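You operate a simulated robot arm through the tools that you are given. There is no shell and no other tool. Be economical: measure what you need, move in short steps, check, and stop when the job is done.

The job below is to be done with a simulated robot arm. You get a single attempt, and the scene is never put back.

Task
Put the fennel round flask from the table on the top of the herb bench and the mint round flask on the shelf under the green bench. Put two of the paper sachets from the table on the tiled bench. Open the left door, put the hose joint on the shelf under the sink and shut the door again. Put the brown bottle labelled "75" from the table on the rubber mat and the brown bottle marked "62" on the white name tile there. Any order will do. Set down upright: round flask, brown bottle.

Only the result counts: the job must be done as asked and must still hold three seconds after the hand-in. Knocking over, shifting, dropping, spilling or breaking anything else fails it.

Robot
A 7-joint arm with a two-finger parallel gripper on a trunk, on a base that drives. Base frame: it is fixed to the floor where the robot stands at the start and does not move with it; the origin is under the middle of the robot, x ahead of it, y to its left, z up; the surface under the hand at the start is at about z = 760. Units: mm, rad, N and s.
With the tool pointing down near the work surface it reaches from about 260 to 640 mm from the robot's upright axis, wherever it stands. Its first joint turns from -2.897 to 2.897 rad. Places, roughly: brown bottle [500, -1250, 750]; hose joint (10x4x4 cm) [700, -500, 800]; left door [1600, -2800, 500]; name tile [500, -1250, 750]; paper sachet [750, -250, 750]; round flask [500, 0, 750]; rubber mat [1700, -3700, 900]; shelf under the green bench [-1000, -300, 300]; shelf under the sink [1800, -3100, 400]; tiled bench [400, 2200, 600]; top of the herb bench [-1200, 2800, 800]. Payload 1.57 kg.
Tool frame: the origin (TCP) lies between the finger pads and is the grasp point; the fingertips stand 30 mm ahead of it; z points along the fingers, y is the line along which they close. The gripper opens to 80 mm. The fingers are 17 mm wide and 12 mm thick; the gripper's body (40 by 82 mm) begins 80 mm behind the TCP.
Orientation is that of the tool frame in the base frame, as a unit quaternion [x, y, z, w]. With the fingers straight down and closing along the base's y, the tool's x points along the base's -x, its y along +y and its z along -z.

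Tools
- The arm moves only by the tool apply_moves. Its argument "increments" is a list of rows, each a list of 3 entries, a list of its own where there are three numbers: the shift along the tool's x, y, z in units of 300 mm (1.0 is 300 mm), then the turn, a rotation vector about the tool's x, y, z in units of 180 degrees (1.0 is 180 degrees), then the gripper command, from -1 (shut) to 1 (fully open), values between in proportion. In form: [[[dx, dy, dz], [rx, ry, rz], fingers], ...]. A call has 1 to 12 rows; each row is the pose to reach, as a shift and turn from the pose commanded when the call began, along the tool's axes at that moment. A call with a number of a shift or a turn outside -1 to 1 is refused whole. Rows are played at 5 a second. More than 50 mm and 0.15 rad between two rows, or a gripper value outside its range, and nothing of the call is played. A pose out of reach is approached as far as the arm can. The call stops where the force on the tool passes 40 N (or 10 N more than at its start, if that is more) or the arm is blocked; 0.2 s more then pass. Each finger travels about 72 mm/s and halts on what it meets, pressing with about 38 N; the grip force reading is that of the motor and also rises with nothing between the fingers. The clock runs only during rows and for 0.2 s after the last one: add rows that repeat a pose to give the fingers time. It gives the time, the measured TCP pose, the force on the tool (base axes), the opening and the grip force at its end, in the units of the frame above (readings bear some noise), with the torque about the TCP (base axes, N m) and any sound that the robot's microphone picked up, and new pictures: "pictures" is both (left out), scene, wrist or none.
- Cameras (640 x 400 px; columns grow to the right, rows downward): "scene" is now at [247.4, 11.8, 1314.2]; the picture's right is [0.15, -0.99, 0.00], its down [-0.74, -0.11, -0.66] and it looks along [0.65, 0.10, -0.75] (base axes); focal length 264 px, centre (320, 200). "wrist" rides on the gripper at [72, -7, -122] in the tool frame; the picture's right is [0.09, 1.00, 0.00], its down [-0.84, 0.08, -0.54] and it looks along [-0.54, 0.05, 0.84] (tool axes); focal length 238 px, centre (320, 200). There is no depth. A picture from a camera that has moved, and an enlarged one, comes with that camera's place and axes in the base frame and with its lens.
- raise_lower(by): slides the trunk up (or, below 0, down) by that many mm; the arm and the scene camera ride with it, the base frame stays. It gives what a move gives, with no picture.
- base_move(legs): drives the robot by 1 to 6 legs, each [ahead, left, turn to the left] in mm, mm and rad, along the robot's own axes; the way and the turn of a leg run together, so that a leg with both is an arc; at most 1500 mm and 3.142 rad a leg. The arm and the cameras ride along, it lands a little off, and it stops where it bumps. It gives what a move gives, and a new picture of the scene camera.
- pan_tilt(pan, tilt): turns the head with the scene camera to pan (to the left, within 1.501 rad either way) and tilt (down, from -0.506 to 1.204), counted from straight ahead of the robot. It gives what a move gives, and a new picture of the scene camera.
- enlarge(camera, box): a new picture of the part [left, top, right, bottom] of that camera's present view, enlarged. The clock stands still meanwhile.
- finish_job(): hands the job in; it is judged then, once.

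Go step by step. Nothing tells you exact positions but the pictures and the camera data: compare them with the known pose of the tool, close in by small moves and look again before you grip or let go. The budget is 483 turns and 360 pictures, counting those below and the enlarged ones. Unless the task says otherwise, let go and move clear before handing in.

The tools are called after "Request:" as name(argument=value, ...) on one line, values as JSON. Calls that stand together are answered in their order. apply_moves: Moves the arm, as the interface text tells. Its arguments: {"type":"object","properties":{"increments":{"type":"array","items":{"type":"array"}},"pictures":{"type":"string","enum":["both","scene","wrist","none"]}},"required":["increments"]} The other tools are called the same way: raise_lower (by) slides the trunk up or down; base_move (legs) drives the base; pan_tilt (pan, tilt) turns the head that bears the scene camera; enlarge (camera, box) takes an enlarged picture of a part of a camera's view; finish_job () hands the job in.

At the start:

```text
time: 0.0
eef_pos: [486.7, -46.1, 1089.7]
tcp_rot: [0.0, 1.0, 0.0, 0.0]
contact_force: [-0.3, -0.2, 0.5]
wrist_torque: [0.02, 0.0, -0.01]
grip_width: 80.1
finger_force: 0.1
trunk travel left (down, up): [-550.0, 440.0]
robot x, y, heading: [-1.6, 0.1, -0.002]
head pan, tilt: [0.154, 0.848]
```

scene: 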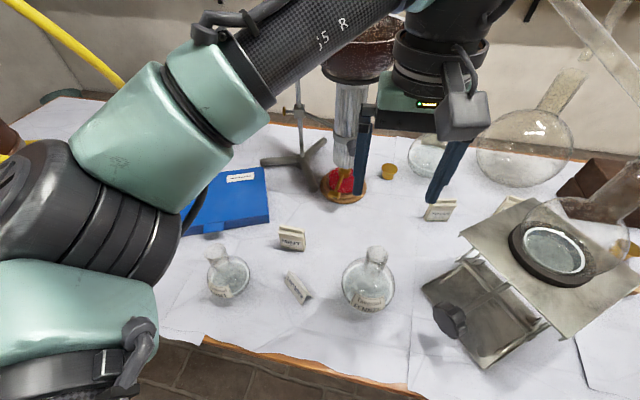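
wrist: 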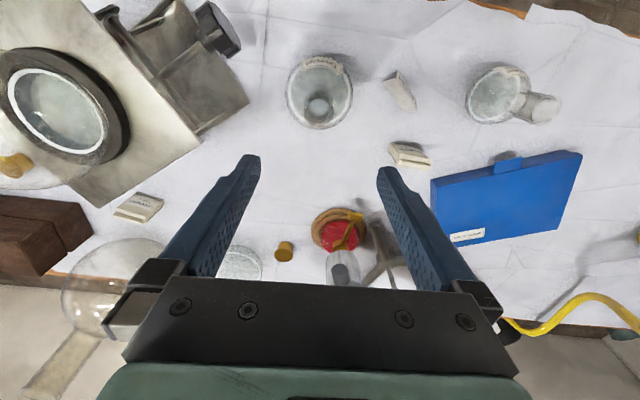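

I see two round flasks with labels, some sachets (small paper things), and a lab jack. I'll enlarge to read the labels first.

Request:
enlarge(camera="scene", box=[190, 220, 410, 330])

Request:
enlarge(camera="scene", box=[380, 120, 640, 290])

Request:
enlarge(camera="wrist", box=[270, 30, 590, 230])

```text
2.91 times, centred on (300, 275) of scene
camera zoom: at [247.4, 11.8, 1314.2], right [0.15, -0.99, 0.0], down [-0.74, -0.11, -0.66], along [0.65, 0.1, -0.75], focal length 768 px, centre (378, -18)
```

zoom: 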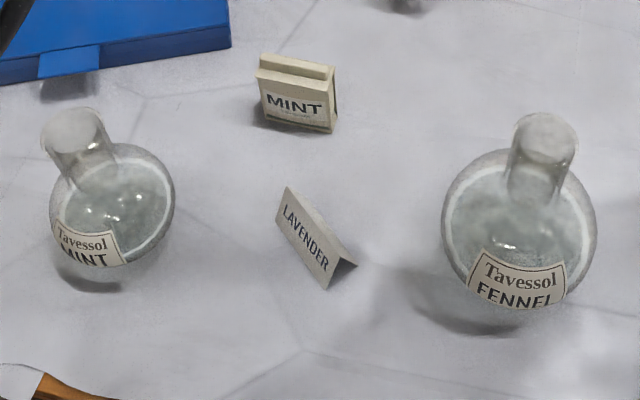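

```text
2.35 times, centred on (510, 205) of scene
camera zoom: at [247.4, 11.8, 1314.2], right [0.15, -0.99, 0.0], down [-0.74, -0.11, -0.66], along [0.65, 0.1, -0.75], focal length 621 px, centre (-127, 188)
```

zoom: 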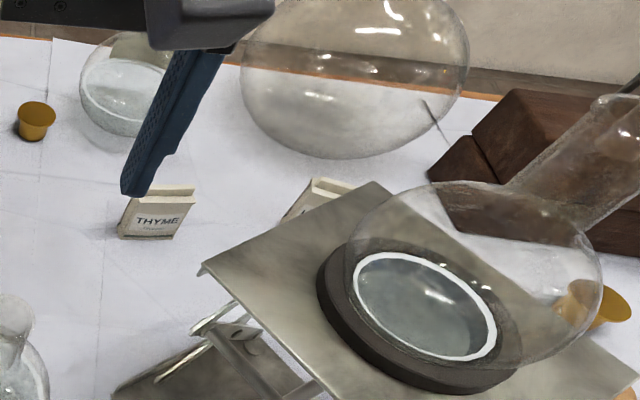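

```text
2.00 times, centred on (430, 130) of wrist
camera zoom: at [415.8, -52.4, 1214.2], right [-0.09, 1.0, 0.0], down [0.84, 0.08, 0.54], along [0.54, 0.05, -0.84], focal length 477 px, centre (100, 340)
```

zoom: 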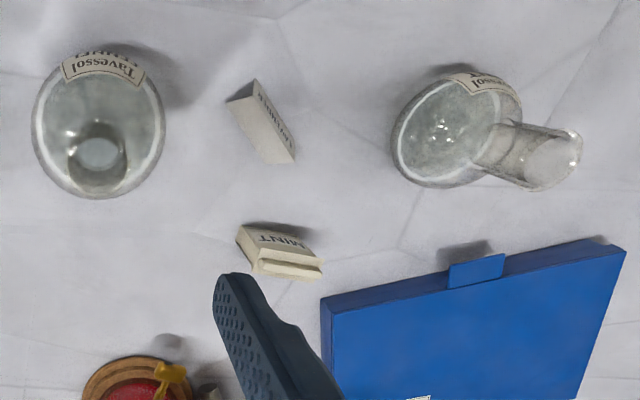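

Flasks are fennel (right) and mint (left). Sachets: "MINT", "THYME" and one more. The folded LAVENDER card may be only a label. Now look around to learn the scene.

Request:
pan_tilt(pan=-0.6, tilt=0.7)

Request:
pan_tilt(pan=-1.4, tilt=0.6)

Request:
pan_tilt(pan=1.4, tilt=0.4)

```text
time: 1.1
eef_pos: [486.9, -46.1, 1089.5]
tcp_rot: [0.0, 1.0, 0.0, 0.0]
contact_force: [-1.0, 0.0, 0.4]
wrist_torque: [0.0, 0.01, 0.01]
grip_width: 80.1
finger_force: 0.1
trunk travel left (down, up): [-550.0, 440.0]
robot x, y, heading: [-0.7, 2.8, -0.001]
head pan, tilt: [-0.6, 0.7]
camera scene: at [240.1, -48.0, 1326.3], right [-0.56, -0.83, 0.0], down [-0.53, 0.36, -0.76], along [0.63, -0.43, -0.64], focal length 264 px, centre (320, 200)
```

scene: 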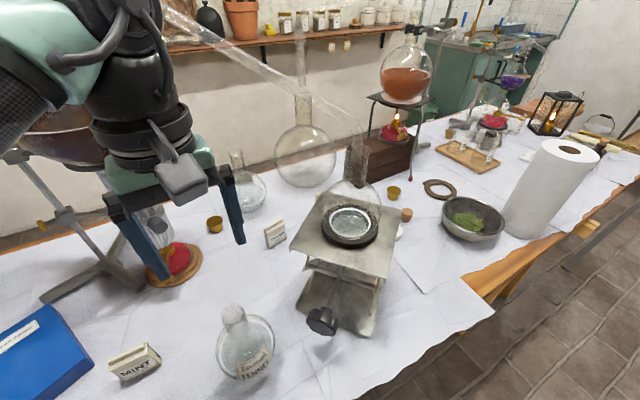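

```text
time: 2.2
eef_pos: [487.8, -46.2, 1090.8]
tcp_rot: [0.0, 1.0, 0.0, 0.0]
contact_force: [0.2, 0.8, 0.8]
wrist_torque: [0.0, 0.0, 0.01]
grip_width: 80.0
finger_force: 0.0
trunk travel left (down, up): [-550.0, 440.0]
robot x, y, heading: [-2.8, -0.3, -0.005]
head pan, tilt: [-1.4, 0.6]
camera scene: at [185.1, -87.2, 1335.0], right [-0.99, -0.17, 0.0], down [-0.1, 0.56, -0.83], along [0.14, -0.81, -0.57], focal length 264 px, centre (320, 200)
```

scene: 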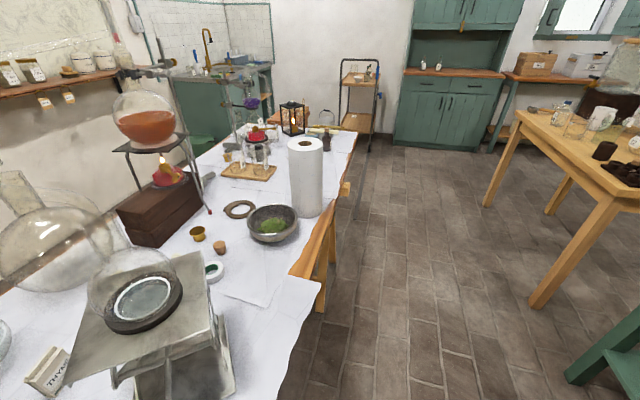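

```text
time: 4.7
eef_pos: [487.8, -45.9, 1090.6]
tcp_rot: [0.0, 1.0, 0.0, 0.0]
contact_force: [-0.3, -0.8, -0.2]
wrist_torque: [0.01, -0.01, 0.0]
grip_width: 80.2
finger_force: 0.1
trunk travel left (down, up): [-550.0, 440.0]
robot x, y, heading: [-0.1, 0.5, 0.001]
head pan, tilt: [1.4, 0.4]
camera scene: at [185.8, 91.2, 1353.2], right [0.99, -0.17, 0.0], down [-0.07, -0.38, -0.92], along [0.16, 0.91, -0.39], focal length 264 px, centre (320, 200)
```

scene: 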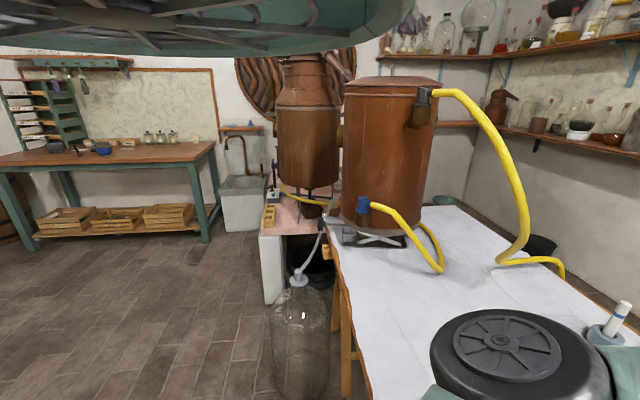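

The surroundings match the given places. Fennel flask is at about (477, -50), neck top near z≈920. I'll descend above it and check.

Request:
pan_tilt(pan=0, tilt=0.85)

Request:
apply_moves(increments=[[[0.033, -0.013, 0.15], [0, 0, 0], 1], [[0.033, -0.013, 0.3], [0, 0, 0], 1], [[0.033, -0.013, 0.3], [0, 0, 0], 1]])

```text
time: 6.2
eef_pos: [487.6, -46.1, 1090.0]
tcp_rot: [0.0, 1.0, 0.0, 0.0]
contact_force: [0.1, 0.5, -0.4]
wrist_torque: [-0.01, 0.02, -0.01]
grip_width: 80.1
finger_force: 0.1
trunk travel left (down, up): [-550.0, 440.0]
robot x, y, heading: [-0.8, 0.4, 0.001]
head pan, tilt: [0.0, 0.85]
camera scene: at [248.2, 0.0, 1314.1], right [0.0, -1.0, 0.0], down [-0.75, 0.0, -0.66], along [0.66, 0.0, -0.75], focal length 264 px, centre (320, 200)
```

scene: 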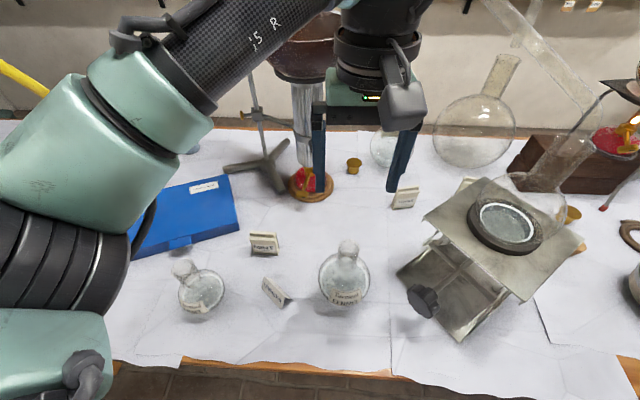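

```text
time: 7.0
eef_pos: [478.5, -48.6, 999.6]
tcp_rot: [0.0, 1.0, -0.001, 0.0]
contact_force: [-0.4, -0.3, 0.6]
wrist_torque: [-0.01, -0.02, 0.03]
grip_width: 80.2
finger_force: 0.0
trunk travel left (down, up): [-550.0, 440.0]
robot x, y, heading: [0.1, 1.9, -0.003]
head pan, tilt: [0.0, 0.85]
camera scene: at [248.1, -0.1, 1314.1], right [0.0, -1.0, 0.0], down [-0.75, 0.0, -0.66], along [0.66, 0.0, -0.75], focal length 264 px, centre (320, 200)
camera wrist: at [407.0, -54.1, 1124.1], right [-0.09, 1.0, 0.0], down [0.84, 0.08, 0.54], along [0.54, 0.05, -0.84], focal length 238 px, centre (320, 200)
```

scene: 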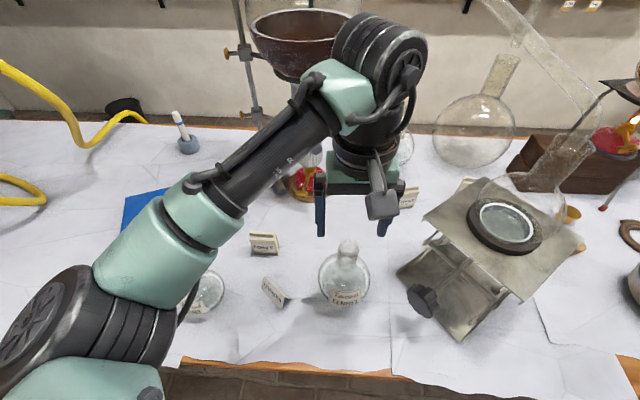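
wrist: 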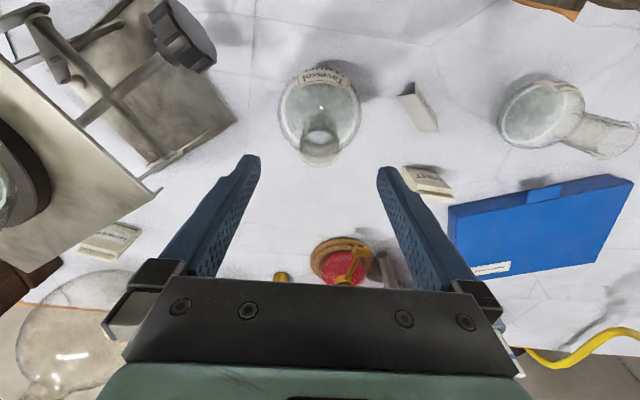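

Fennel: axis (474, -48), neck top ≈ 937, body top ≈ 860. Descend to TCP z≈905 and check before closing.

Request:
apply_moves(increments=[[[0.015, 0.0, 0.12], [0, 0, 0], 1], [[0.015, 0.0, 0.24], [0, 0, 0], 1], [[0.015, 0.0, 0.315], [0, 0, 0], 1], [[0.015, 0.0, 0.315], [0, 0, 0], 1]])

```text
time: 8.0
eef_pos: [475.6, -49.4, 908.3]
tcp_rot: [0.0, 1.0, 0.0, 0.0]
contact_force: [1.1, -0.6, -0.7]
wrist_torque: [0.01, 0.01, -0.03]
grip_width: 80.1
finger_force: 0.1
trunk travel left (down, up): [-550.0, 440.0]
robot x, y, heading: [0.5, -3.0, -0.002]
head pan, tilt: [0.0, 0.85]
camera scene: at [248.1, -0.1, 1314.1], right [0.0, -1.0, 0.0], down [-0.75, 0.0, -0.66], along [0.66, 0.0, -0.75], focal length 264 px, centre (320, 200)
camera wrist: at [403.7, -55.7, 1030.9], right [-0.09, 1.0, 0.0], down [0.84, 0.08, 0.54], along [0.54, 0.05, -0.84], focal length 238 px, centre (320, 200)
```

scene: 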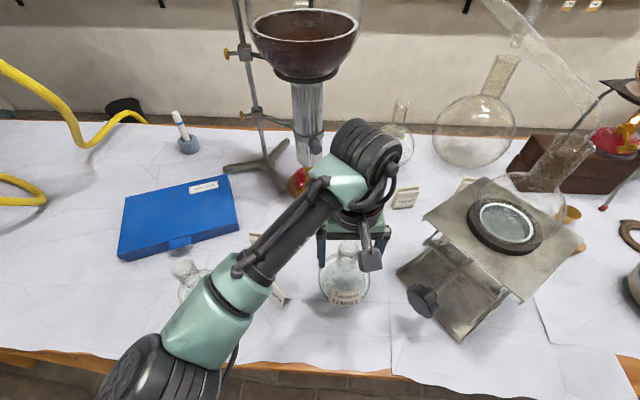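
wrist: 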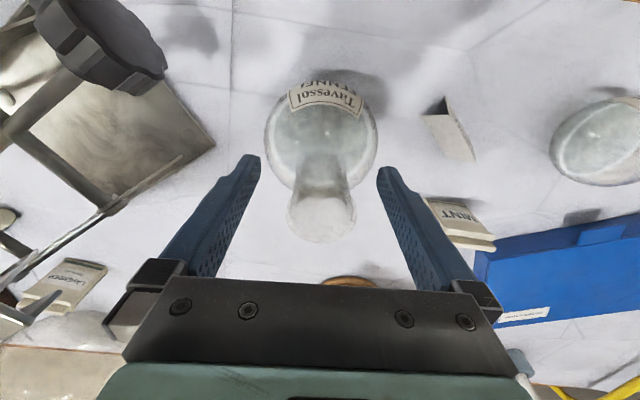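

Neck is centred between the fingers; close and lift slightly.

Request:
apply_moves(increments=[[[0, 0.0, 0.0], [0, 0, 0], -1], [[0, 0, 0], [0, 0, 0], -1], [[0, 0, 0], [0, 0, 0], -1], [[0, 0, 0], [0, 0, 0], -1], [[0, 0, -0.1], [0, 0, 0], -1], [[0, 0, -0.1], [0, 0, 0], -1]])

```text
time: 9.4
eef_pos: [473.6, -49.0, 937.6]
tcp_rot: [0.0, 1.0, -0.001, 0.0]
contact_force: [-0.6, -0.7, -4.2]
wrist_torque: [-0.04, 0.02, -0.03]
grip_width: 34.5
finger_force: 38.2
trunk travel left (down, up): [-550.0, 440.0]
robot x, y, heading: [2.6, 2.5, 0.001]
head pan, tilt: [0.0, 0.85]
camera scene: at [248.7, -0.2, 1313.9], right [0.0, -1.0, 0.0], down [-0.75, 0.0, -0.66], along [0.66, 0.0, -0.75], focal length 264 px, centre (320, 200)
camera wrist: at [402.6, -56.1, 1061.5], right [-0.09, 1.0, 0.0], down [0.84, 0.08, 0.54], along [0.54, 0.05, -0.84], focal length 238 px, centre (320, 200)
```

scene: 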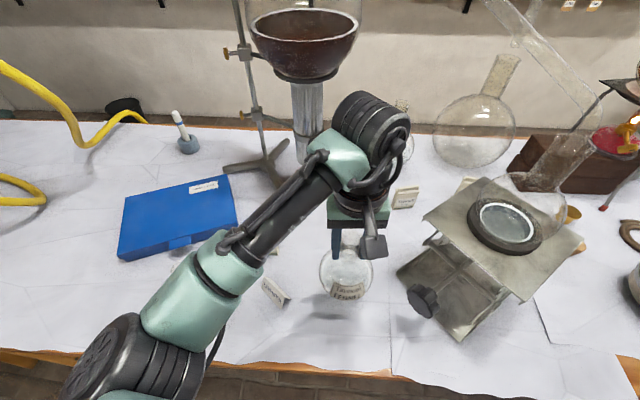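
wrist: 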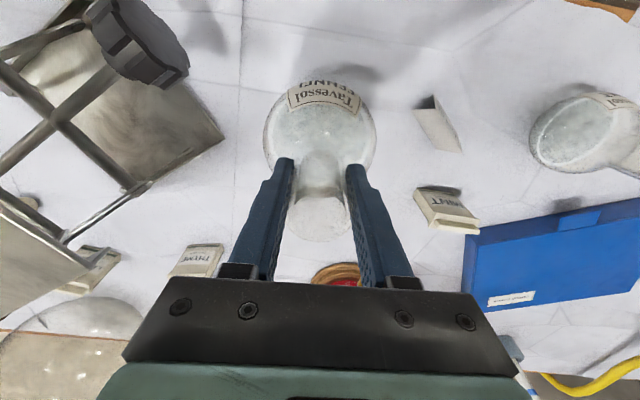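

Flask is held. Raise and retract the arm, then back off and turn to view behind.

Request:
apply_moves(increments=[[[0, 0, -0.16], [0, 0, 0], -1], [[0, 0, -0.32], [0, 0, 0], -1], [[0, 0, -0.48], [0, 0, 0], -1], [[0.15, 0, -0.5], [0, 0, 0], -1], [[0.3, 0, -0.5], [0, 0, 0], -1], [[0.4, 0, -0.5], [0, 0, 0], -1], [[0.4, 0, -0.5], [0, 0, 0], -1]], pictures="scene")

Request:
base_move(legs=[[-250, 0, 0]])

Request:
pan_tilt(pan=1.5, tilt=0.6)

Request:
pan_tilt(pan=-1.5, tilt=0.6)

```text
time: 11.0
eef_pos: [353.5, -49.3, 1085.0]
tcp_rot: [0.001, 1.0, 0.0, 0.0]
contact_force: [0.3, -0.1, -4.0]
wrist_torque: [-0.11, 0.03, 0.01]
grip_width: 34.5
finger_force: 37.8
trunk travel left (down, up): [-550.0, 440.0]
robot x, y, heading: [-0.7, 0.4, -0.001]
head pan, tilt: [0.0, 0.85]
camera scene: at [248.6, -0.2, 1314.0], right [0.0, -1.0, 0.0], down [-0.75, 0.0, -0.66], along [0.66, 0.0, -0.75], focal length 264 px, centre (320, 200)
```

scene: 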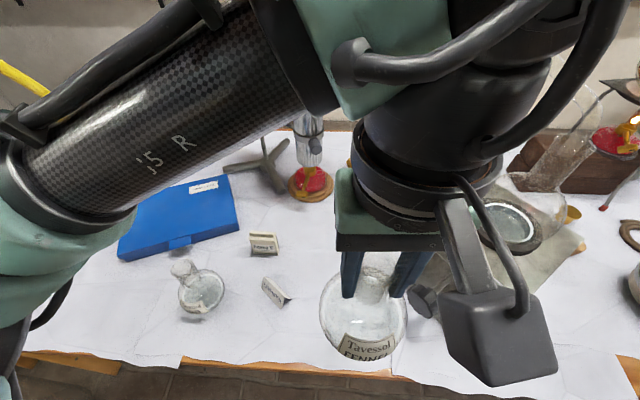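

```text
time: 12.8
eef_pos: [108.3, -50.4, 1084.3]
tcp_rot: [-0.004, 1.0, 0.0, 0.001]
contact_force: [0.2, 0.2, -3.4]
wrist_torque: [-0.08, 0.03, -0.01]
grip_width: 34.7
finger_force: 38.3
trunk travel left (down, up): [-550.0, 440.0]
robot x, y, heading: [-247.0, -1.0, 0.008]
head pan, tilt: [0.0, 0.85]
camera scene: at [2.2, 0.8, 1314.2], right [0.01, -1.0, 0.0], down [-0.75, -0.01, -0.66], along [0.66, 0.0, -0.75], focal length 264 px, centre (320, 200)
```

scene: 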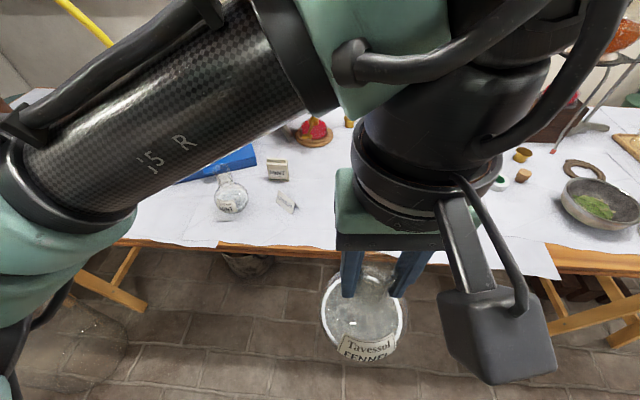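

```text
time: 14.4
eef_pos: [107.8, -49.1, 1084.7]
tcp_rot: [-0.003, 1.0, 0.002, 0.0]
contact_force: [-0.4, 0.3, -4.4]
wrist_torque: [-0.07, 0.04, 0.02]
grip_width: 34.6
finger_force: 38.1
trunk travel left (down, up): [-550.0, 440.0]
robot x, y, heading: [-243.4, -2.4, 0.01]
head pan, tilt: [1.499, 0.6]
camera scene: at [-69.6, 88.4, 1334.9], right [1.0, -0.07, 0.0], down [-0.04, -0.56, -0.83], along [0.05, 0.82, -0.56], focal length 264 px, centre (320, 200)
```

scene: 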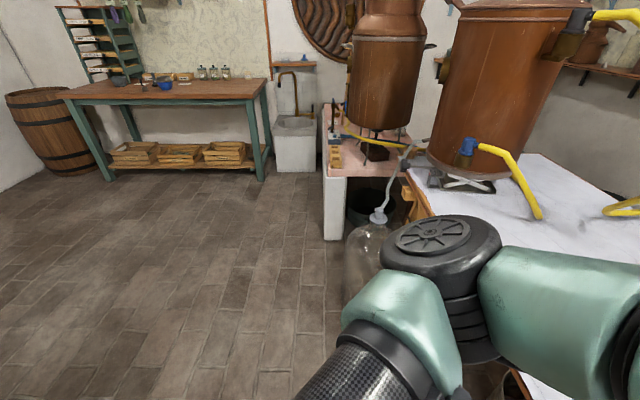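

```text
time: 17.0
eef_pos: [110.2, -47.9, 1084.9]
tcp_rot: [-0.003, 1.0, 0.0, 0.0]
contact_force: [-0.1, -0.5, -4.0]
wrist_torque: [-0.07, 0.03, -0.02]
grip_width: 34.8
finger_force: 37.7
trunk travel left (down, up): [-550.0, 440.0]
robot x, y, heading: [-246.8, 0.2, 0.009]
head pan, tilt: [-1.499, 0.6]
camera scene: at [-68.4, -87.9, 1334.9], right [-1.0, -0.08, 0.0], down [-0.04, 0.56, -0.83], along [0.07, -0.82, -0.56], focal length 264 px, centre (320, 200)
```

scene: 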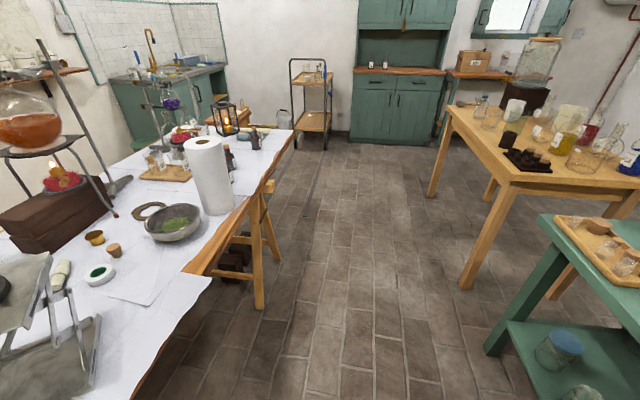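

Bench places: herb bench front edge at y≈2550, spanning x≈-2100…-430. Turn left and drive toward it with a stop to look.

Request:
base_move(legs=[[0, 0, 1.57], [0, 650, 0], [1300, 0, 0]])

Request:
pan_tilt(pan=0.3, tilt=0.4)

```text
time: 23.8
eef_pos: [-733.3, 341.8, 1083.3]
tcp_rot: [0.714, -0.7, 0.0, 0.003]
contact_force: [0.5, 0.0, -4.3]
wrist_torque: [0.01, -0.05, 0.0]
grip_width: 34.4
finger_force: 38.1
trunk travel left (down, up): [-550.0, 440.0]
robot x, y, heading: [-775.2, -12.8, 1.595]
head pan, tilt: [-1.499, 0.6]
stopped in leg 2: the robot was blocked; the commanded pose is now the measured one
camera scene: at [-692.2, 166.2, 1334.6], right [0.09, -1.0, 0.0], down [-0.56, -0.05, -0.82], along [0.82, 0.08, -0.57], focal length 264 px, centre (320, 200)
```

scene: 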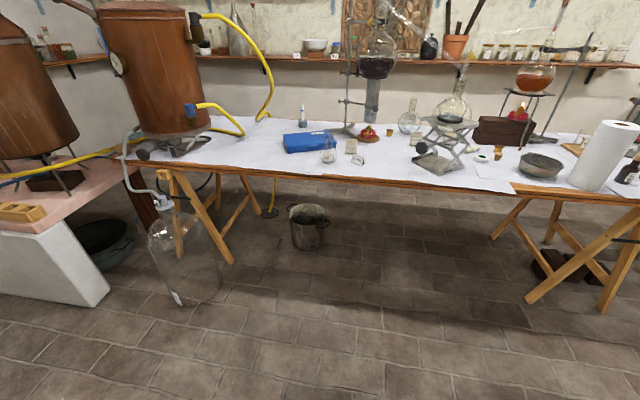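

```text
time: 25.6
eef_pos: [-735.5, 343.0, 1084.9]
tcp_rot: [0.715, -0.699, -0.001, 0.002]
contact_force: [0.8, 0.1, -3.3]
wrist_torque: [-0.06, -0.1, 0.0]
grip_width: 34.5
finger_force: 37.7
trunk travel left (down, up): [-550.0, 440.0]
robot x, y, heading: [-781.7, -12.7, 1.595]
head pan, tilt: [0.3, 0.4]
camera scene: at [-810.1, 245.3, 1353.0], right [0.95, 0.32, 0.0], down [0.12, -0.37, -0.92], along [-0.29, 0.87, -0.39], focal length 264 px, centre (320, 200)
```

scene: 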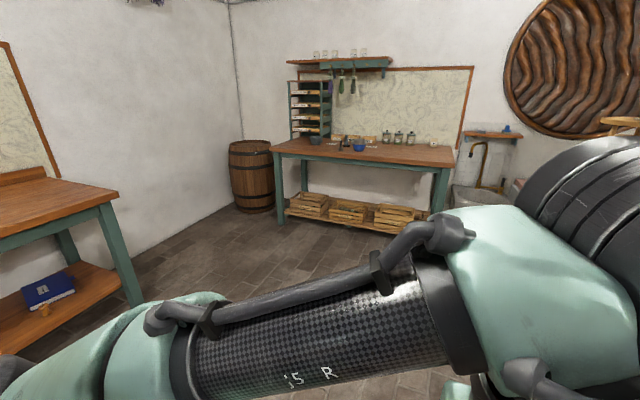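

The base bumped on its left. Look at what is there.

Request:
pan_tilt(pan=1.5, tilt=0.8)

```text
time: 27.0
eef_pos: [-734.0, 341.7, 1084.0]
tcp_rot: [0.715, -0.7, -0.001, 0.001]
contact_force: [0.1, -0.6, -4.7]
wrist_torque: [-0.01, -0.09, 0.03]
grip_width: 34.5
finger_force: 38.0
trunk travel left (down, up): [-550.0, 440.0]
robot x, y, heading: [-782.1, -10.4, 1.594]
head pan, tilt: [1.499, 0.799]
camera scene: at [-861.5, 161.5, 1318.1], right [0.05, 1.0, 0.0], down [0.71, -0.04, -0.7], along [-0.7, 0.03, -0.72], focal length 264 px, centre (320, 200)
```

scene: 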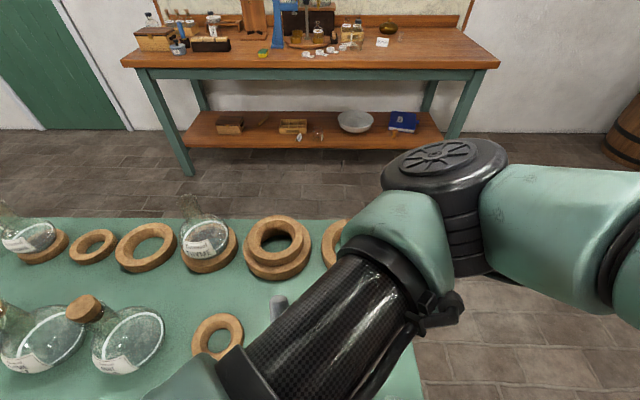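

Green bench edge stopped the base; nothing disturbed on top. Back off right and drive forward toward the herb bench.

Request:
base_move(legs=[[0, -120, -0.02], [1200, 0, 0], [350, 280, 0]])

Request:
pan_tilt(pan=-0.1, tilt=0.6)

```text
time: 29.6
eef_pos: [-609.0, 435.8, 1083.7]
tcp_rot: [0.707, -0.707, 0.0, 0.001]
contact_force: [0.8, -0.6, -3.8]
wrist_torque: [-0.02, -0.01, 0.01]
grip_width: 34.5
finger_force: 38.3
trunk travel left (down, up): [-550.0, 440.0]
robot x, y, heading: [-653.5, 80.3, 1.572]
head pan, tilt: [1.499, 0.799]
stopped in leg 2: the robot was blocked; the commanded pose is now the measured one
camera scene: at [-739.6, 256.2, 1318.3], right [0.07, 1.0, 0.0], down [0.72, -0.05, -0.7], along [-0.7, 0.05, -0.72], focal length 264 px, centre (320, 200)
```

scene: 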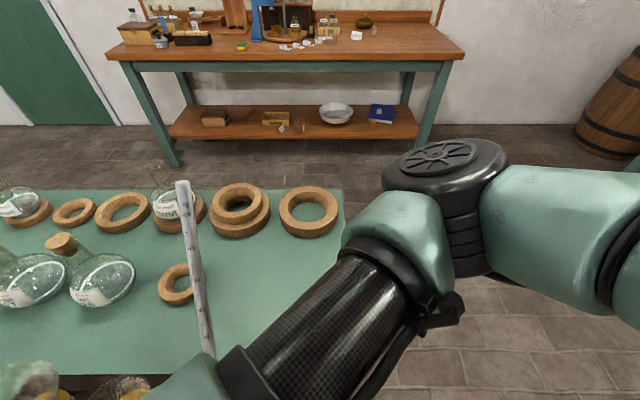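

```text
time: 31.3
eef_pos: [-607.3, 435.7, 1083.4]
tcp_rot: [0.707, -0.707, 0.001, 0.001]
contact_force: [-0.3, 0.2, -3.9]
wrist_torque: [-0.03, -0.06, -0.01]
grip_width: 34.5
finger_force: 37.9
trunk travel left (down, up): [-550.0, 440.0]
robot x, y, heading: [-655.0, 82.2, 1.572]
head pan, tilt: [-0.099, 0.6]
camera scene: at [-650.7, 339.8, 1334.9], right [1.0, -0.1, 0.0], down [-0.05, -0.56, -0.82], along [0.08, 0.82, -0.57], focal length 264 px, centre (320, 200)
```

scene: 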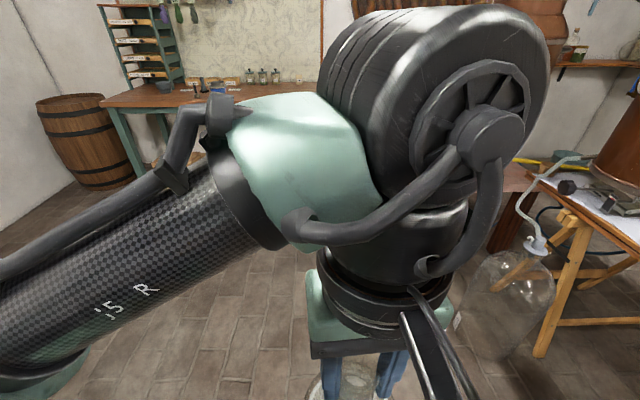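

Blocked again; look straight down at the floor around the base.

Request:
pan_tilt(pan=0.5, tilt=1.2)

Request:
pan_tilt(pan=1.3, tilt=1.2)

Request:
pan_tilt(pan=-0.8, tilt=1.2)

```text
time: 32.3
eef_pos: [-608.4, 435.1, 1083.3]
tcp_rot: [-0.707, 0.707, -0.001, 0.0]
contact_force: [0.4, -0.1, -4.4]
wrist_torque: [-0.04, -0.04, -0.02]
grip_width: 34.7
finger_force: 37.8
trunk travel left (down, up): [-550.0, 440.0]
robot x, y, heading: [-659.2, 79.3, 1.579]
head pan, tilt: [0.499, 1.201]
camera scene: at [-686.0, 301.0, 1290.4], right [0.88, 0.48, 0.0], down [0.45, -0.82, -0.36], along [-0.17, 0.32, -0.93], focal length 264 px, centre (320, 200)
```

scene: 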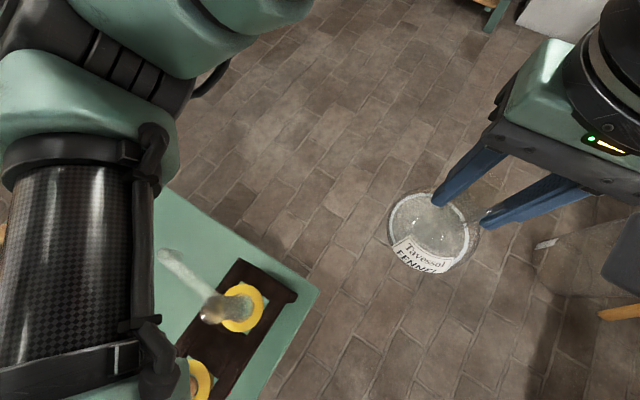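

```text
time: 33.4
eef_pos: [-608.0, 435.8, 1083.9]
tcp_rot: [-0.707, 0.708, -0.001, -0.001]
contact_force: [-0.1, 0.3, -2.4]
wrist_torque: [-0.02, -0.03, 0.0]
grip_width: 34.5
finger_force: 38.2
trunk travel left (down, up): [-550.0, 440.0]
robot x, y, heading: [-656.6, 82.5, 1.572]
head pan, tilt: [1.3, 1.201]
camera scene: at [-713.1, 266.7, 1290.3], right [0.27, 0.96, 0.0], down [0.9, -0.25, -0.36], along [-0.35, 0.1, -0.93], focal length 264 px, centre (320, 200)
```

scene: 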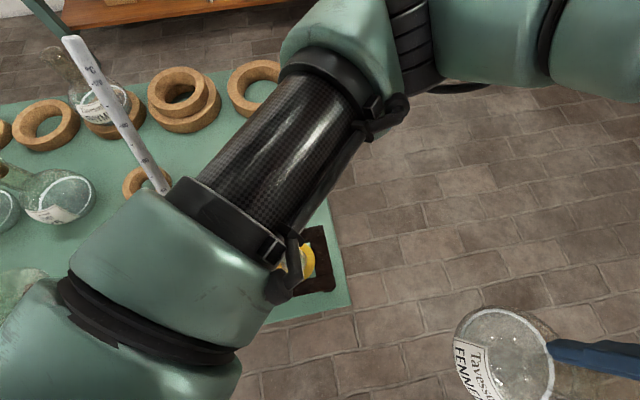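

```text
time: 35.4
eef_pos: [-607.4, 435.8, 1083.5]
tcp_rot: [0.707, -0.707, 0.001, 0.0]
contact_force: [0.0, 0.3, -3.8]
wrist_torque: [-0.04, -0.01, 0.0]
grip_width: 34.3
finger_force: 38.1
trunk travel left (down, up): [-550.0, 440.0]
robot x, y, heading: [-660.3, 80.2, 1.572]
head pan, tilt: [-0.799, 1.201]
camera scene: at [-619.2, 290.9, 1290.3], right [0.7, -0.71, 0.0], down [-0.67, -0.65, -0.36], along [0.26, 0.25, -0.93], focal length 264 px, centre (320, 200)
```

scene: 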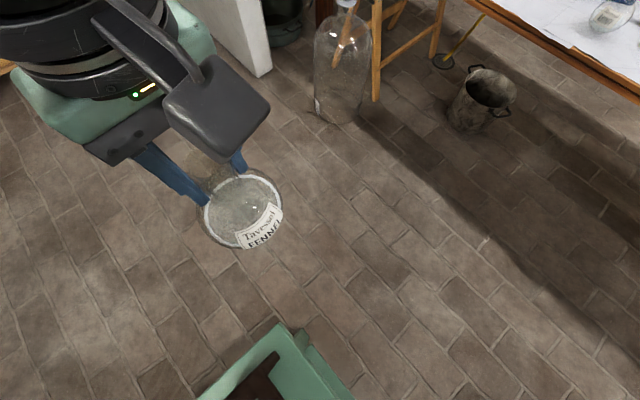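

I seem to be right against the green bench (front edge x≈-700). I'll back away to the right (+x) and look at the bench from a distance.

Request:
base_move(legs=[[0, -350, 0]])

Request:
pan_tilt(pan=1.5, tilt=0.8)

```text
time: 37.7
eef_pos: [-251.9, 433.1, 1084.4]
tcp_rot: [-0.703, 0.711, 0.0, 0.0]
contact_force: [-0.9, -0.1, -3.0]
wrist_torque: [-0.04, 0.04, 0.04]
grip_width: 34.6
finger_force: 38.1
trunk travel left (down, up): [-550.0, 440.0]
robot x, y, heading: [-306.5, 80.6, 1.56]
head pan, tilt: [-0.799, 1.201]
camera scene: at [-263.0, 289.1, 1290.3], right [0.69, -0.72, 0.0], down [-0.67, -0.64, -0.36], along [0.26, 0.25, -0.93], focal length 264 px, centre (320, 200)
```

scene: 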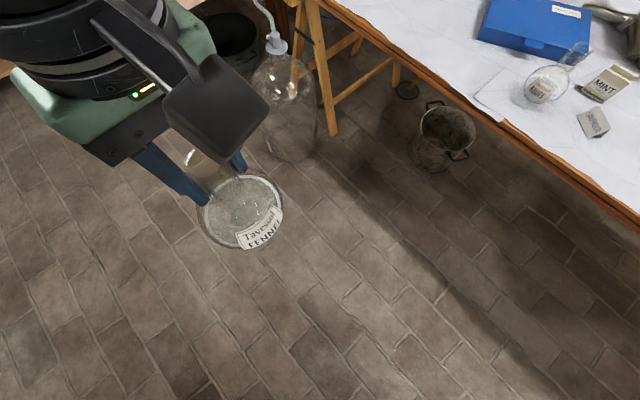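

```text
time: 39.8
eef_pos: [-251.6, 432.9, 1083.7]
tcp_rot: [-0.703, 0.712, 0.0, -0.001]
contact_force: [-0.6, 0.1, -3.3]
wrist_torque: [-0.04, 0.04, 0.05]
grip_width: 34.5
finger_force: 38.2
trunk travel left (down, up): [-550.0, 440.0]
robot x, y, heading: [-305.4, 80.9, 1.562]
head pan, tilt: [1.499, 0.799]
camera scene: at [-384.3, 257.1, 1318.1], right [0.08, 1.0, 0.0], down [0.71, -0.06, -0.7], along [-0.69, 0.06, -0.72], focal length 264 px, centre (320, 200)
```

scene: 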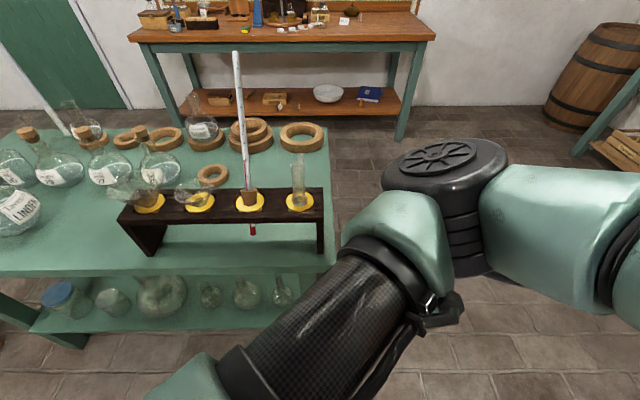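

Request:
enlarge(camera="scene", box=[0, 90, 340, 350])

```text
1.54 times, centred on (170, 220) of scene
camera zoom: at [-384.3, 257.1, 1318.1], right [0.08, 1.0, 0.0], down [0.71, -0.06, -0.7], along [-0.69, 0.06, -0.72], focal length 406 px, centre (551, 169)
```

zoom: 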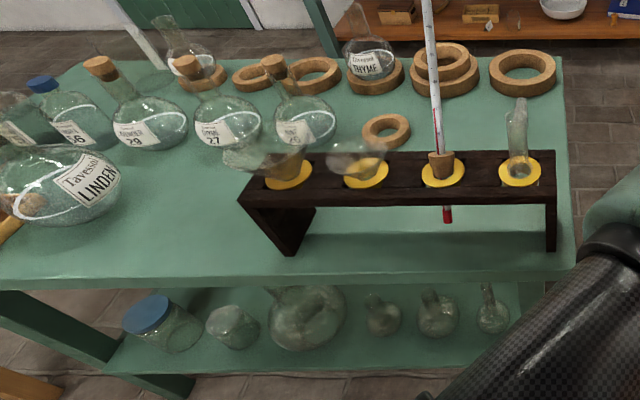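

Nothing disturbed. Drive ahead along x≈-300, then swing left toward the herb bench.

Request:
base_move(legs=[[1000, 0, 0], [500, 600, 0.01]])

Request:
pan_tilt(pan=0.2, tilt=0.5)

```text
time: 48.7
eef_pos: [-907.3, 1884.0, 1083.3]
tcp_rot: [0.723, -0.691, 0.0, 0.001]
contact_force: [1.2, 0.0, -3.9]
wrist_torque: [0.01, -0.03, 0.0]
grip_width: 34.4
finger_force: 38.1
trunk travel left (down, up): [-550.0, 440.0]
robot x, y, heading: [-941.4, 1527.1, 1.619]
head pan, tilt: [1.499, 0.799]
camera scene: at [-1030.8, 1700.1, 1318.0], right [0.02, 1.0, 0.0], down [0.72, -0.02, -0.7], along [-0.7, 0.02, -0.72], focal length 264 px, centre (320, 200)
```

scene: 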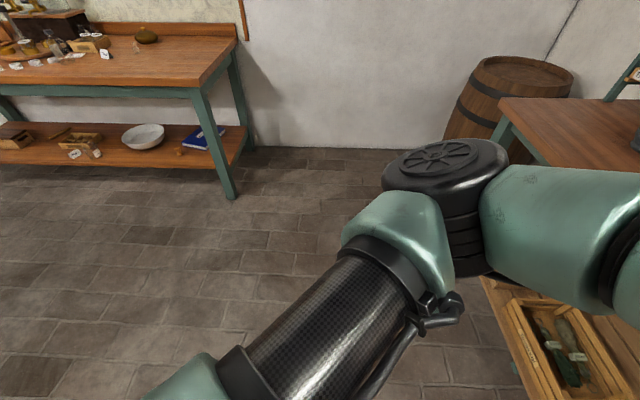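

```text
time: 50.2
eef_pos: [-907.5, 1884.1, 1082.8]
tcp_rot: [0.723, -0.691, 0.001, 0.0]
contact_force: [-0.1, 0.2, -3.9]
wrist_torque: [0.0, -0.01, 0.01]
grip_width: 34.4
finger_force: 38.0
trunk travel left (down, up): [-550.0, 440.0]
robot x, y, heading: [-941.5, 1530.7, 1.617]
head pan, tilt: [0.201, 0.499]
camera scene: at [-972.4, 1786.1, 1344.0], right [0.97, 0.25, 0.0], down [0.12, -0.46, -0.88], along [-0.22, 0.85, -0.48], focal length 264 px, centre (320, 200)
```

scene: 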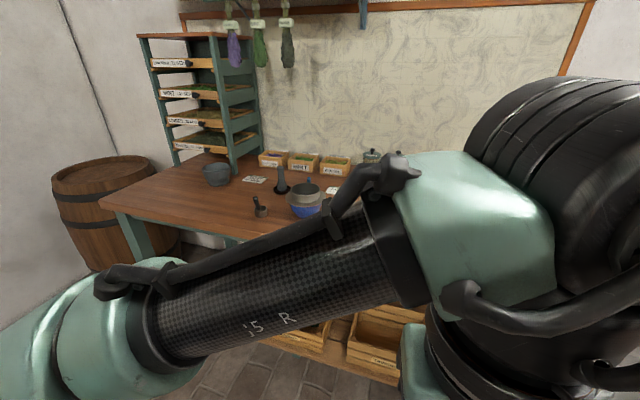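

Request:
pan_tilt(pan=-0.7, tilt=0.6)

Request:
apply_moves(increments=[[[0, 0, 0], [0, 0, 0], -1]], pictures="wrist")

```text
time: 51.4
eef_pos: [-908.8, 1883.8, 1083.5]
tcp_rot: [0.723, -0.691, 0.001, 0.001]
contact_force: [0.7, -0.3, -4.0]
wrist_torque: [-0.03, -0.04, 0.0]
grip_width: 34.4
finger_force: 38.4
trunk travel left (down, up): [-550.0, 440.0]
robot x, y, heading: [-941.4, 1528.3, 1.62]
head pan, tilt: [-0.7, 0.6]
camera scene: at [-896.4, 1768.2, 1334.9], right [0.79, -0.61, 0.0], down [-0.34, -0.45, -0.83], along [0.5, 0.66, -0.56], focal length 264 px, centre (320, 200)
```

scene: 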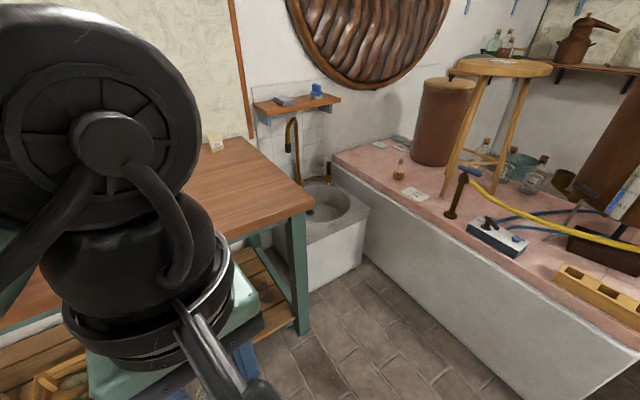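

```text
time: 51.8
eef_pos: [-908.6, 1883.4, 1083.6]
tcp_rot: [0.723, -0.691, 0.0, 0.0]
contact_force: [0.3, -0.1, -3.4]
wrist_torque: [-0.04, 0.01, 0.01]
grip_width: 34.2
finger_force: 37.8
trunk travel left (down, up): [-550.0, 440.0]
robot x, y, heading: [-943.6, 1529.0, 1.618]
head pan, tilt: [-0.7, 0.6]
camera wrist: at [-897.8, 1813.0, 1207.9], right [-0.99, -0.14, 0.0], down [-0.11, 0.83, 0.54], along [-0.07, 0.53, -0.84], focal length 238 px, centre (320, 200)
```

wrist: 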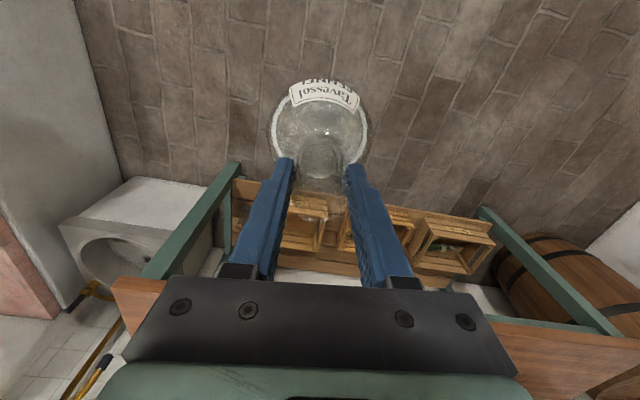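

Herb bench front edge is about y≈2390 at z≈800. Drive ahead ~480 and look at the surface below.

Request:
base_move(legs=[[480, 0, -0.045]])

Request:
apply_moves(increments=[[[0, 0, 0], [0, 0, 0], -1]], pictures="wrist")

```text
time: 54.7
eef_pos: [-913.1, 2379.9, 1083.8]
tcp_rot: [0.714, -0.7, 0.002, 0.001]
contact_force: [0.1, 0.9, -5.0]
wrist_torque: [-0.03, 0.04, 0.04]
grip_width: 34.3
finger_force: 38.8
trunk travel left (down, up): [-550.0, 440.0]
robot x, y, heading: [-958.0, 2022.1, 1.593]
head pan, tilt: [-0.7, 0.6]
camera scene: at [-906.1, 2263.3, 1334.8], right [0.78, -0.63, 0.0], down [-0.36, -0.44, -0.82], along [0.52, 0.64, -0.57], focal length 264 px, centre (320, 200)
```

scene: 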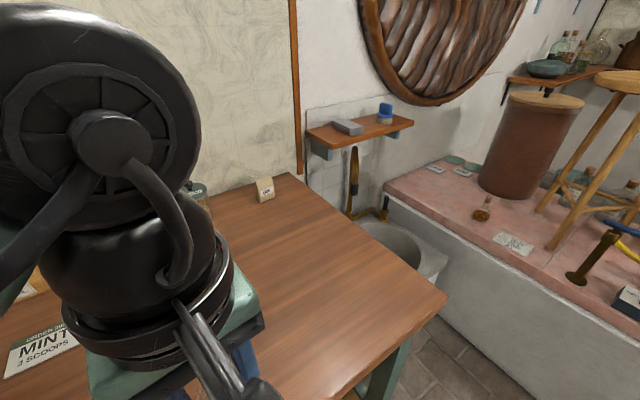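

```text
time: 55.1
eef_pos: [-913.7, 2379.6, 1084.4]
tcp_rot: [0.713, -0.701, 0.001, 0.001]
contact_force: [-0.5, -0.3, -3.3]
wrist_torque: [0.0, 0.02, 0.01]
grip_width: 34.4
finger_force: 37.7
trunk travel left (down, up): [-550.0, 440.0]
robot x, y, heading: [-964.2, 2022.8, 1.589]
head pan, tilt: [-0.7, 0.6]
camera wrist: at [-906.3, 2307.8, 1207.7], right [-0.99, -0.11, 0.0], down [-0.09, 0.84, 0.54], along [-0.06, 0.54, -0.84], focal length 238 px, centre (320, 200)
```

wrist: 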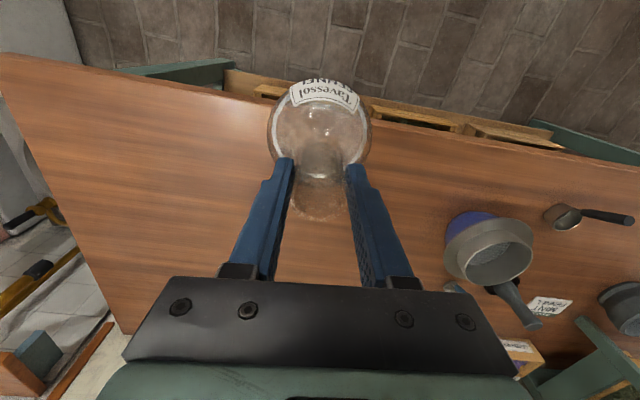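

Front edge is y≈2388. Extend to y≈2525 and lower toward the bench (bottom is ~148 below TCP).

Request:
apply_moves(increments=[[[-0.15, 0, 0], [0, 0, 0], -1], [[-0.3, 0, 0], [0, 0, 0], -1], [[-0.48, 0, 0], [0, 0, 0], -1], [[-0.48, 0, 0.15], [0, 0, 0], -1], [[-0.48, 0, 0.3], [0, 0, 0], -1], [[-0.48, 0, 0.3], [0, 0, 0], -1]], pictures="both")

Request:
pan_tilt(pan=0.3, tilt=0.8)

```text
refused: row 3 steps farther than a row can; nothing moved
```

```text
time: 56.4
eef_pos: [-914.6, 2379.8, 1083.9]
tcp_rot: [0.713, -0.701, 0.001, 0.001]
contact_force: [-0.3, 0.1, -4.3]
wrist_torque: [-0.03, -0.04, -0.03]
grip_width: 34.3
finger_force: 38.4
trunk travel left (down, up): [-550.0, 440.0]
robot x, y, heading: [-959.8, 2025.1, 1.586]
head pan, tilt: [0.3, 0.799]
camera scene: at [-987.0, 2270.8, 1318.1], right [0.95, 0.31, 0.0], down [0.22, -0.68, -0.7], along [-0.22, 0.66, -0.72], focal length 264 px, centre (320, 200)
```

scene: 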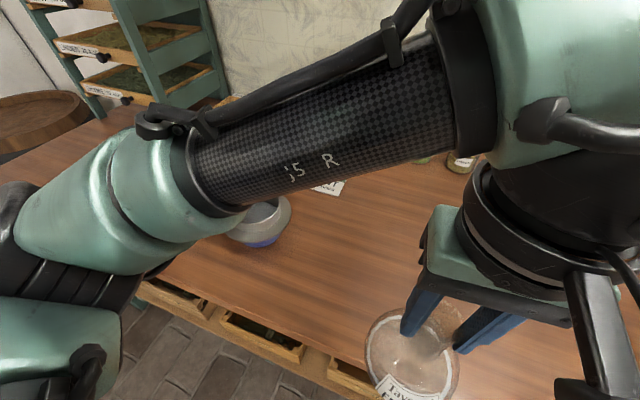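

Request:
apply_moves(increments=[[[-0.16, 0, 0], [0, 0, 0], -1], [[-0.32, 0, 0], [0, 0, 0], -1], [[-0.48, 0, 0], [0, 0, 0], -1], [[-0.48, 0, 0.15], [0, 0, 0], -1], [[-0.48, 0, 0.3], [0, 0, 0], -1], [[-0.48, 0, 0.3], [0, 0, 0], -1]], pictures="both")

```text
time: 57.6
eef_pos: [-919.0, 2521.8, 1004.3]
tcp_rot: [0.713, -0.701, -0.004, -0.005]
contact_force: [0.4, -5.2, 18.8]
wrist_torque: [-1.13, 0.13, 0.04]
grip_width: 34.2
finger_force: 37.5
trunk travel left (down, up): [-550.0, 440.0]
robot x, y, heading: [-955.9, 2023.0, 1.588]
head pan, tilt: [0.3, 0.799]
stopped in row 6: the force on the tool passed its limit at 62 N (the readings are from after the stop); the commanded pose is now the measured one
camera scene: at [-987.1, 2269.9, 1318.5], right [0.95, 0.31, 0.0], down [0.23, -0.68, -0.7], along [-0.22, 0.66, -0.72], focal length 264 px, centre (320, 200)
camera wrist: at [-912.7, 2448.9, 1127.6], right [-0.99, -0.11, -0.01], down [-0.09, 0.83, 0.55], along [-0.06, 0.55, -0.83], focal length 238 px, centre (320, 200)
```

scene: 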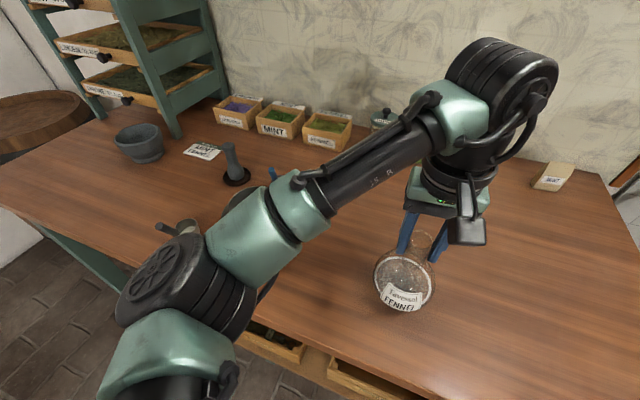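
wrist: 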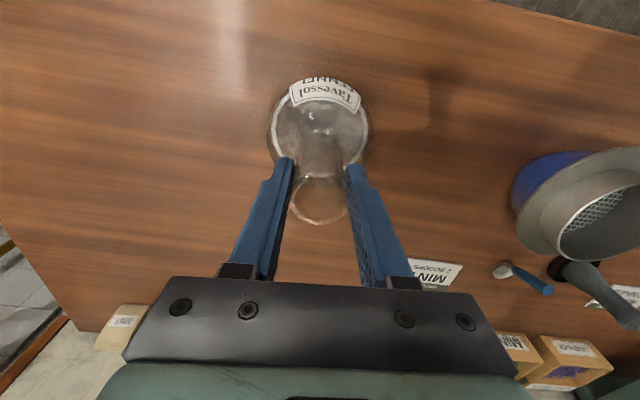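

Contact: bench top is about z≈856. Ease up 2 mm to relieve force, check, then release.

Request:
apply_moves(increments=[[[0, 0, -0.007], [0, 0, 0], -1], [[0, 0, -0.007], [0, 0, 0], -1]], pictures="none")

```text
time: 58.2
eef_pos: [-919.5, 2522.2, 1005.2]
tcp_rot: [0.714, -0.7, -0.003, -0.005]
contact_force: [-0.5, -2.4, 3.2]
wrist_torque: [-0.37, 0.12, 0.05]
grip_width: 34.3
finger_force: 38.1
trunk travel left (down, up): [-550.0, 440.0]
robot x, y, heading: [-958.0, 2025.4, 1.59]
head pan, tilt: [0.3, 0.799]
```

Request:
apply_moves(increments=[[[0, 0, 0], [0, 0, 0], 0.0], [[0, 0, 0], [0, 0, 0], 0.4], [[0, 0, 0], [0, 0, 0], 1], [[0, 0, 0], [0, 0, 0], 1], [[0, 0, 0], [0, 0, 0], 1]], pictures="both")

```text
time: 59.4
eef_pos: [-918.7, 2522.6, 1004.8]
tcp_rot: [0.714, -0.7, -0.002, -0.005]
contact_force: [0.4, 0.0, -0.3]
wrist_torque: [0.03, 0.0, 0.03]
grip_width: 79.9
finger_force: 0.1
trunk travel left (down, up): [-550.0, 440.0]
robot x, y, heading: [-955.6, 2022.5, 1.589]
head pan, tilt: [0.3, 0.799]
camera scene: at [-987.1, 2270.6, 1318.1], right [0.95, 0.31, 0.0], down [0.23, -0.68, -0.7], along [-0.22, 0.66, -0.72], focal length 264 px, centre (320, 200)
camera wrist: at [-912.6, 2449.8, 1127.9], right [-0.99, -0.11, -0.01], down [-0.09, 0.83, 0.55], along [-0.06, 0.55, -0.83], focal length 238 px, centre (320, 200)
```

scene: 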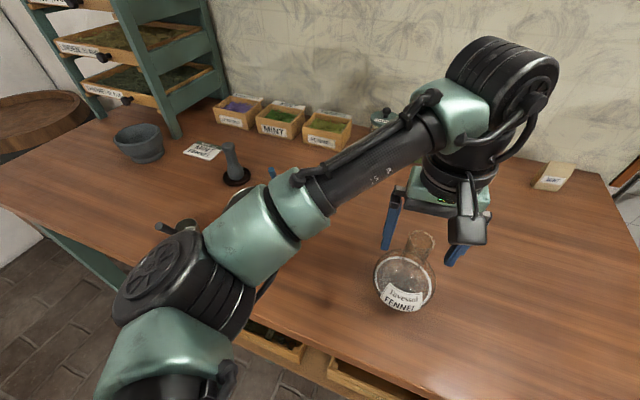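
wrist: 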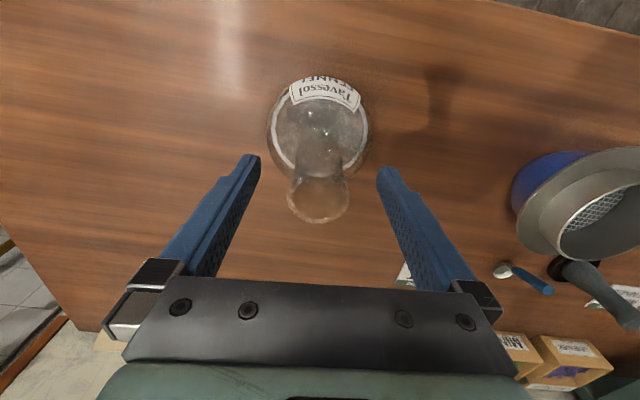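

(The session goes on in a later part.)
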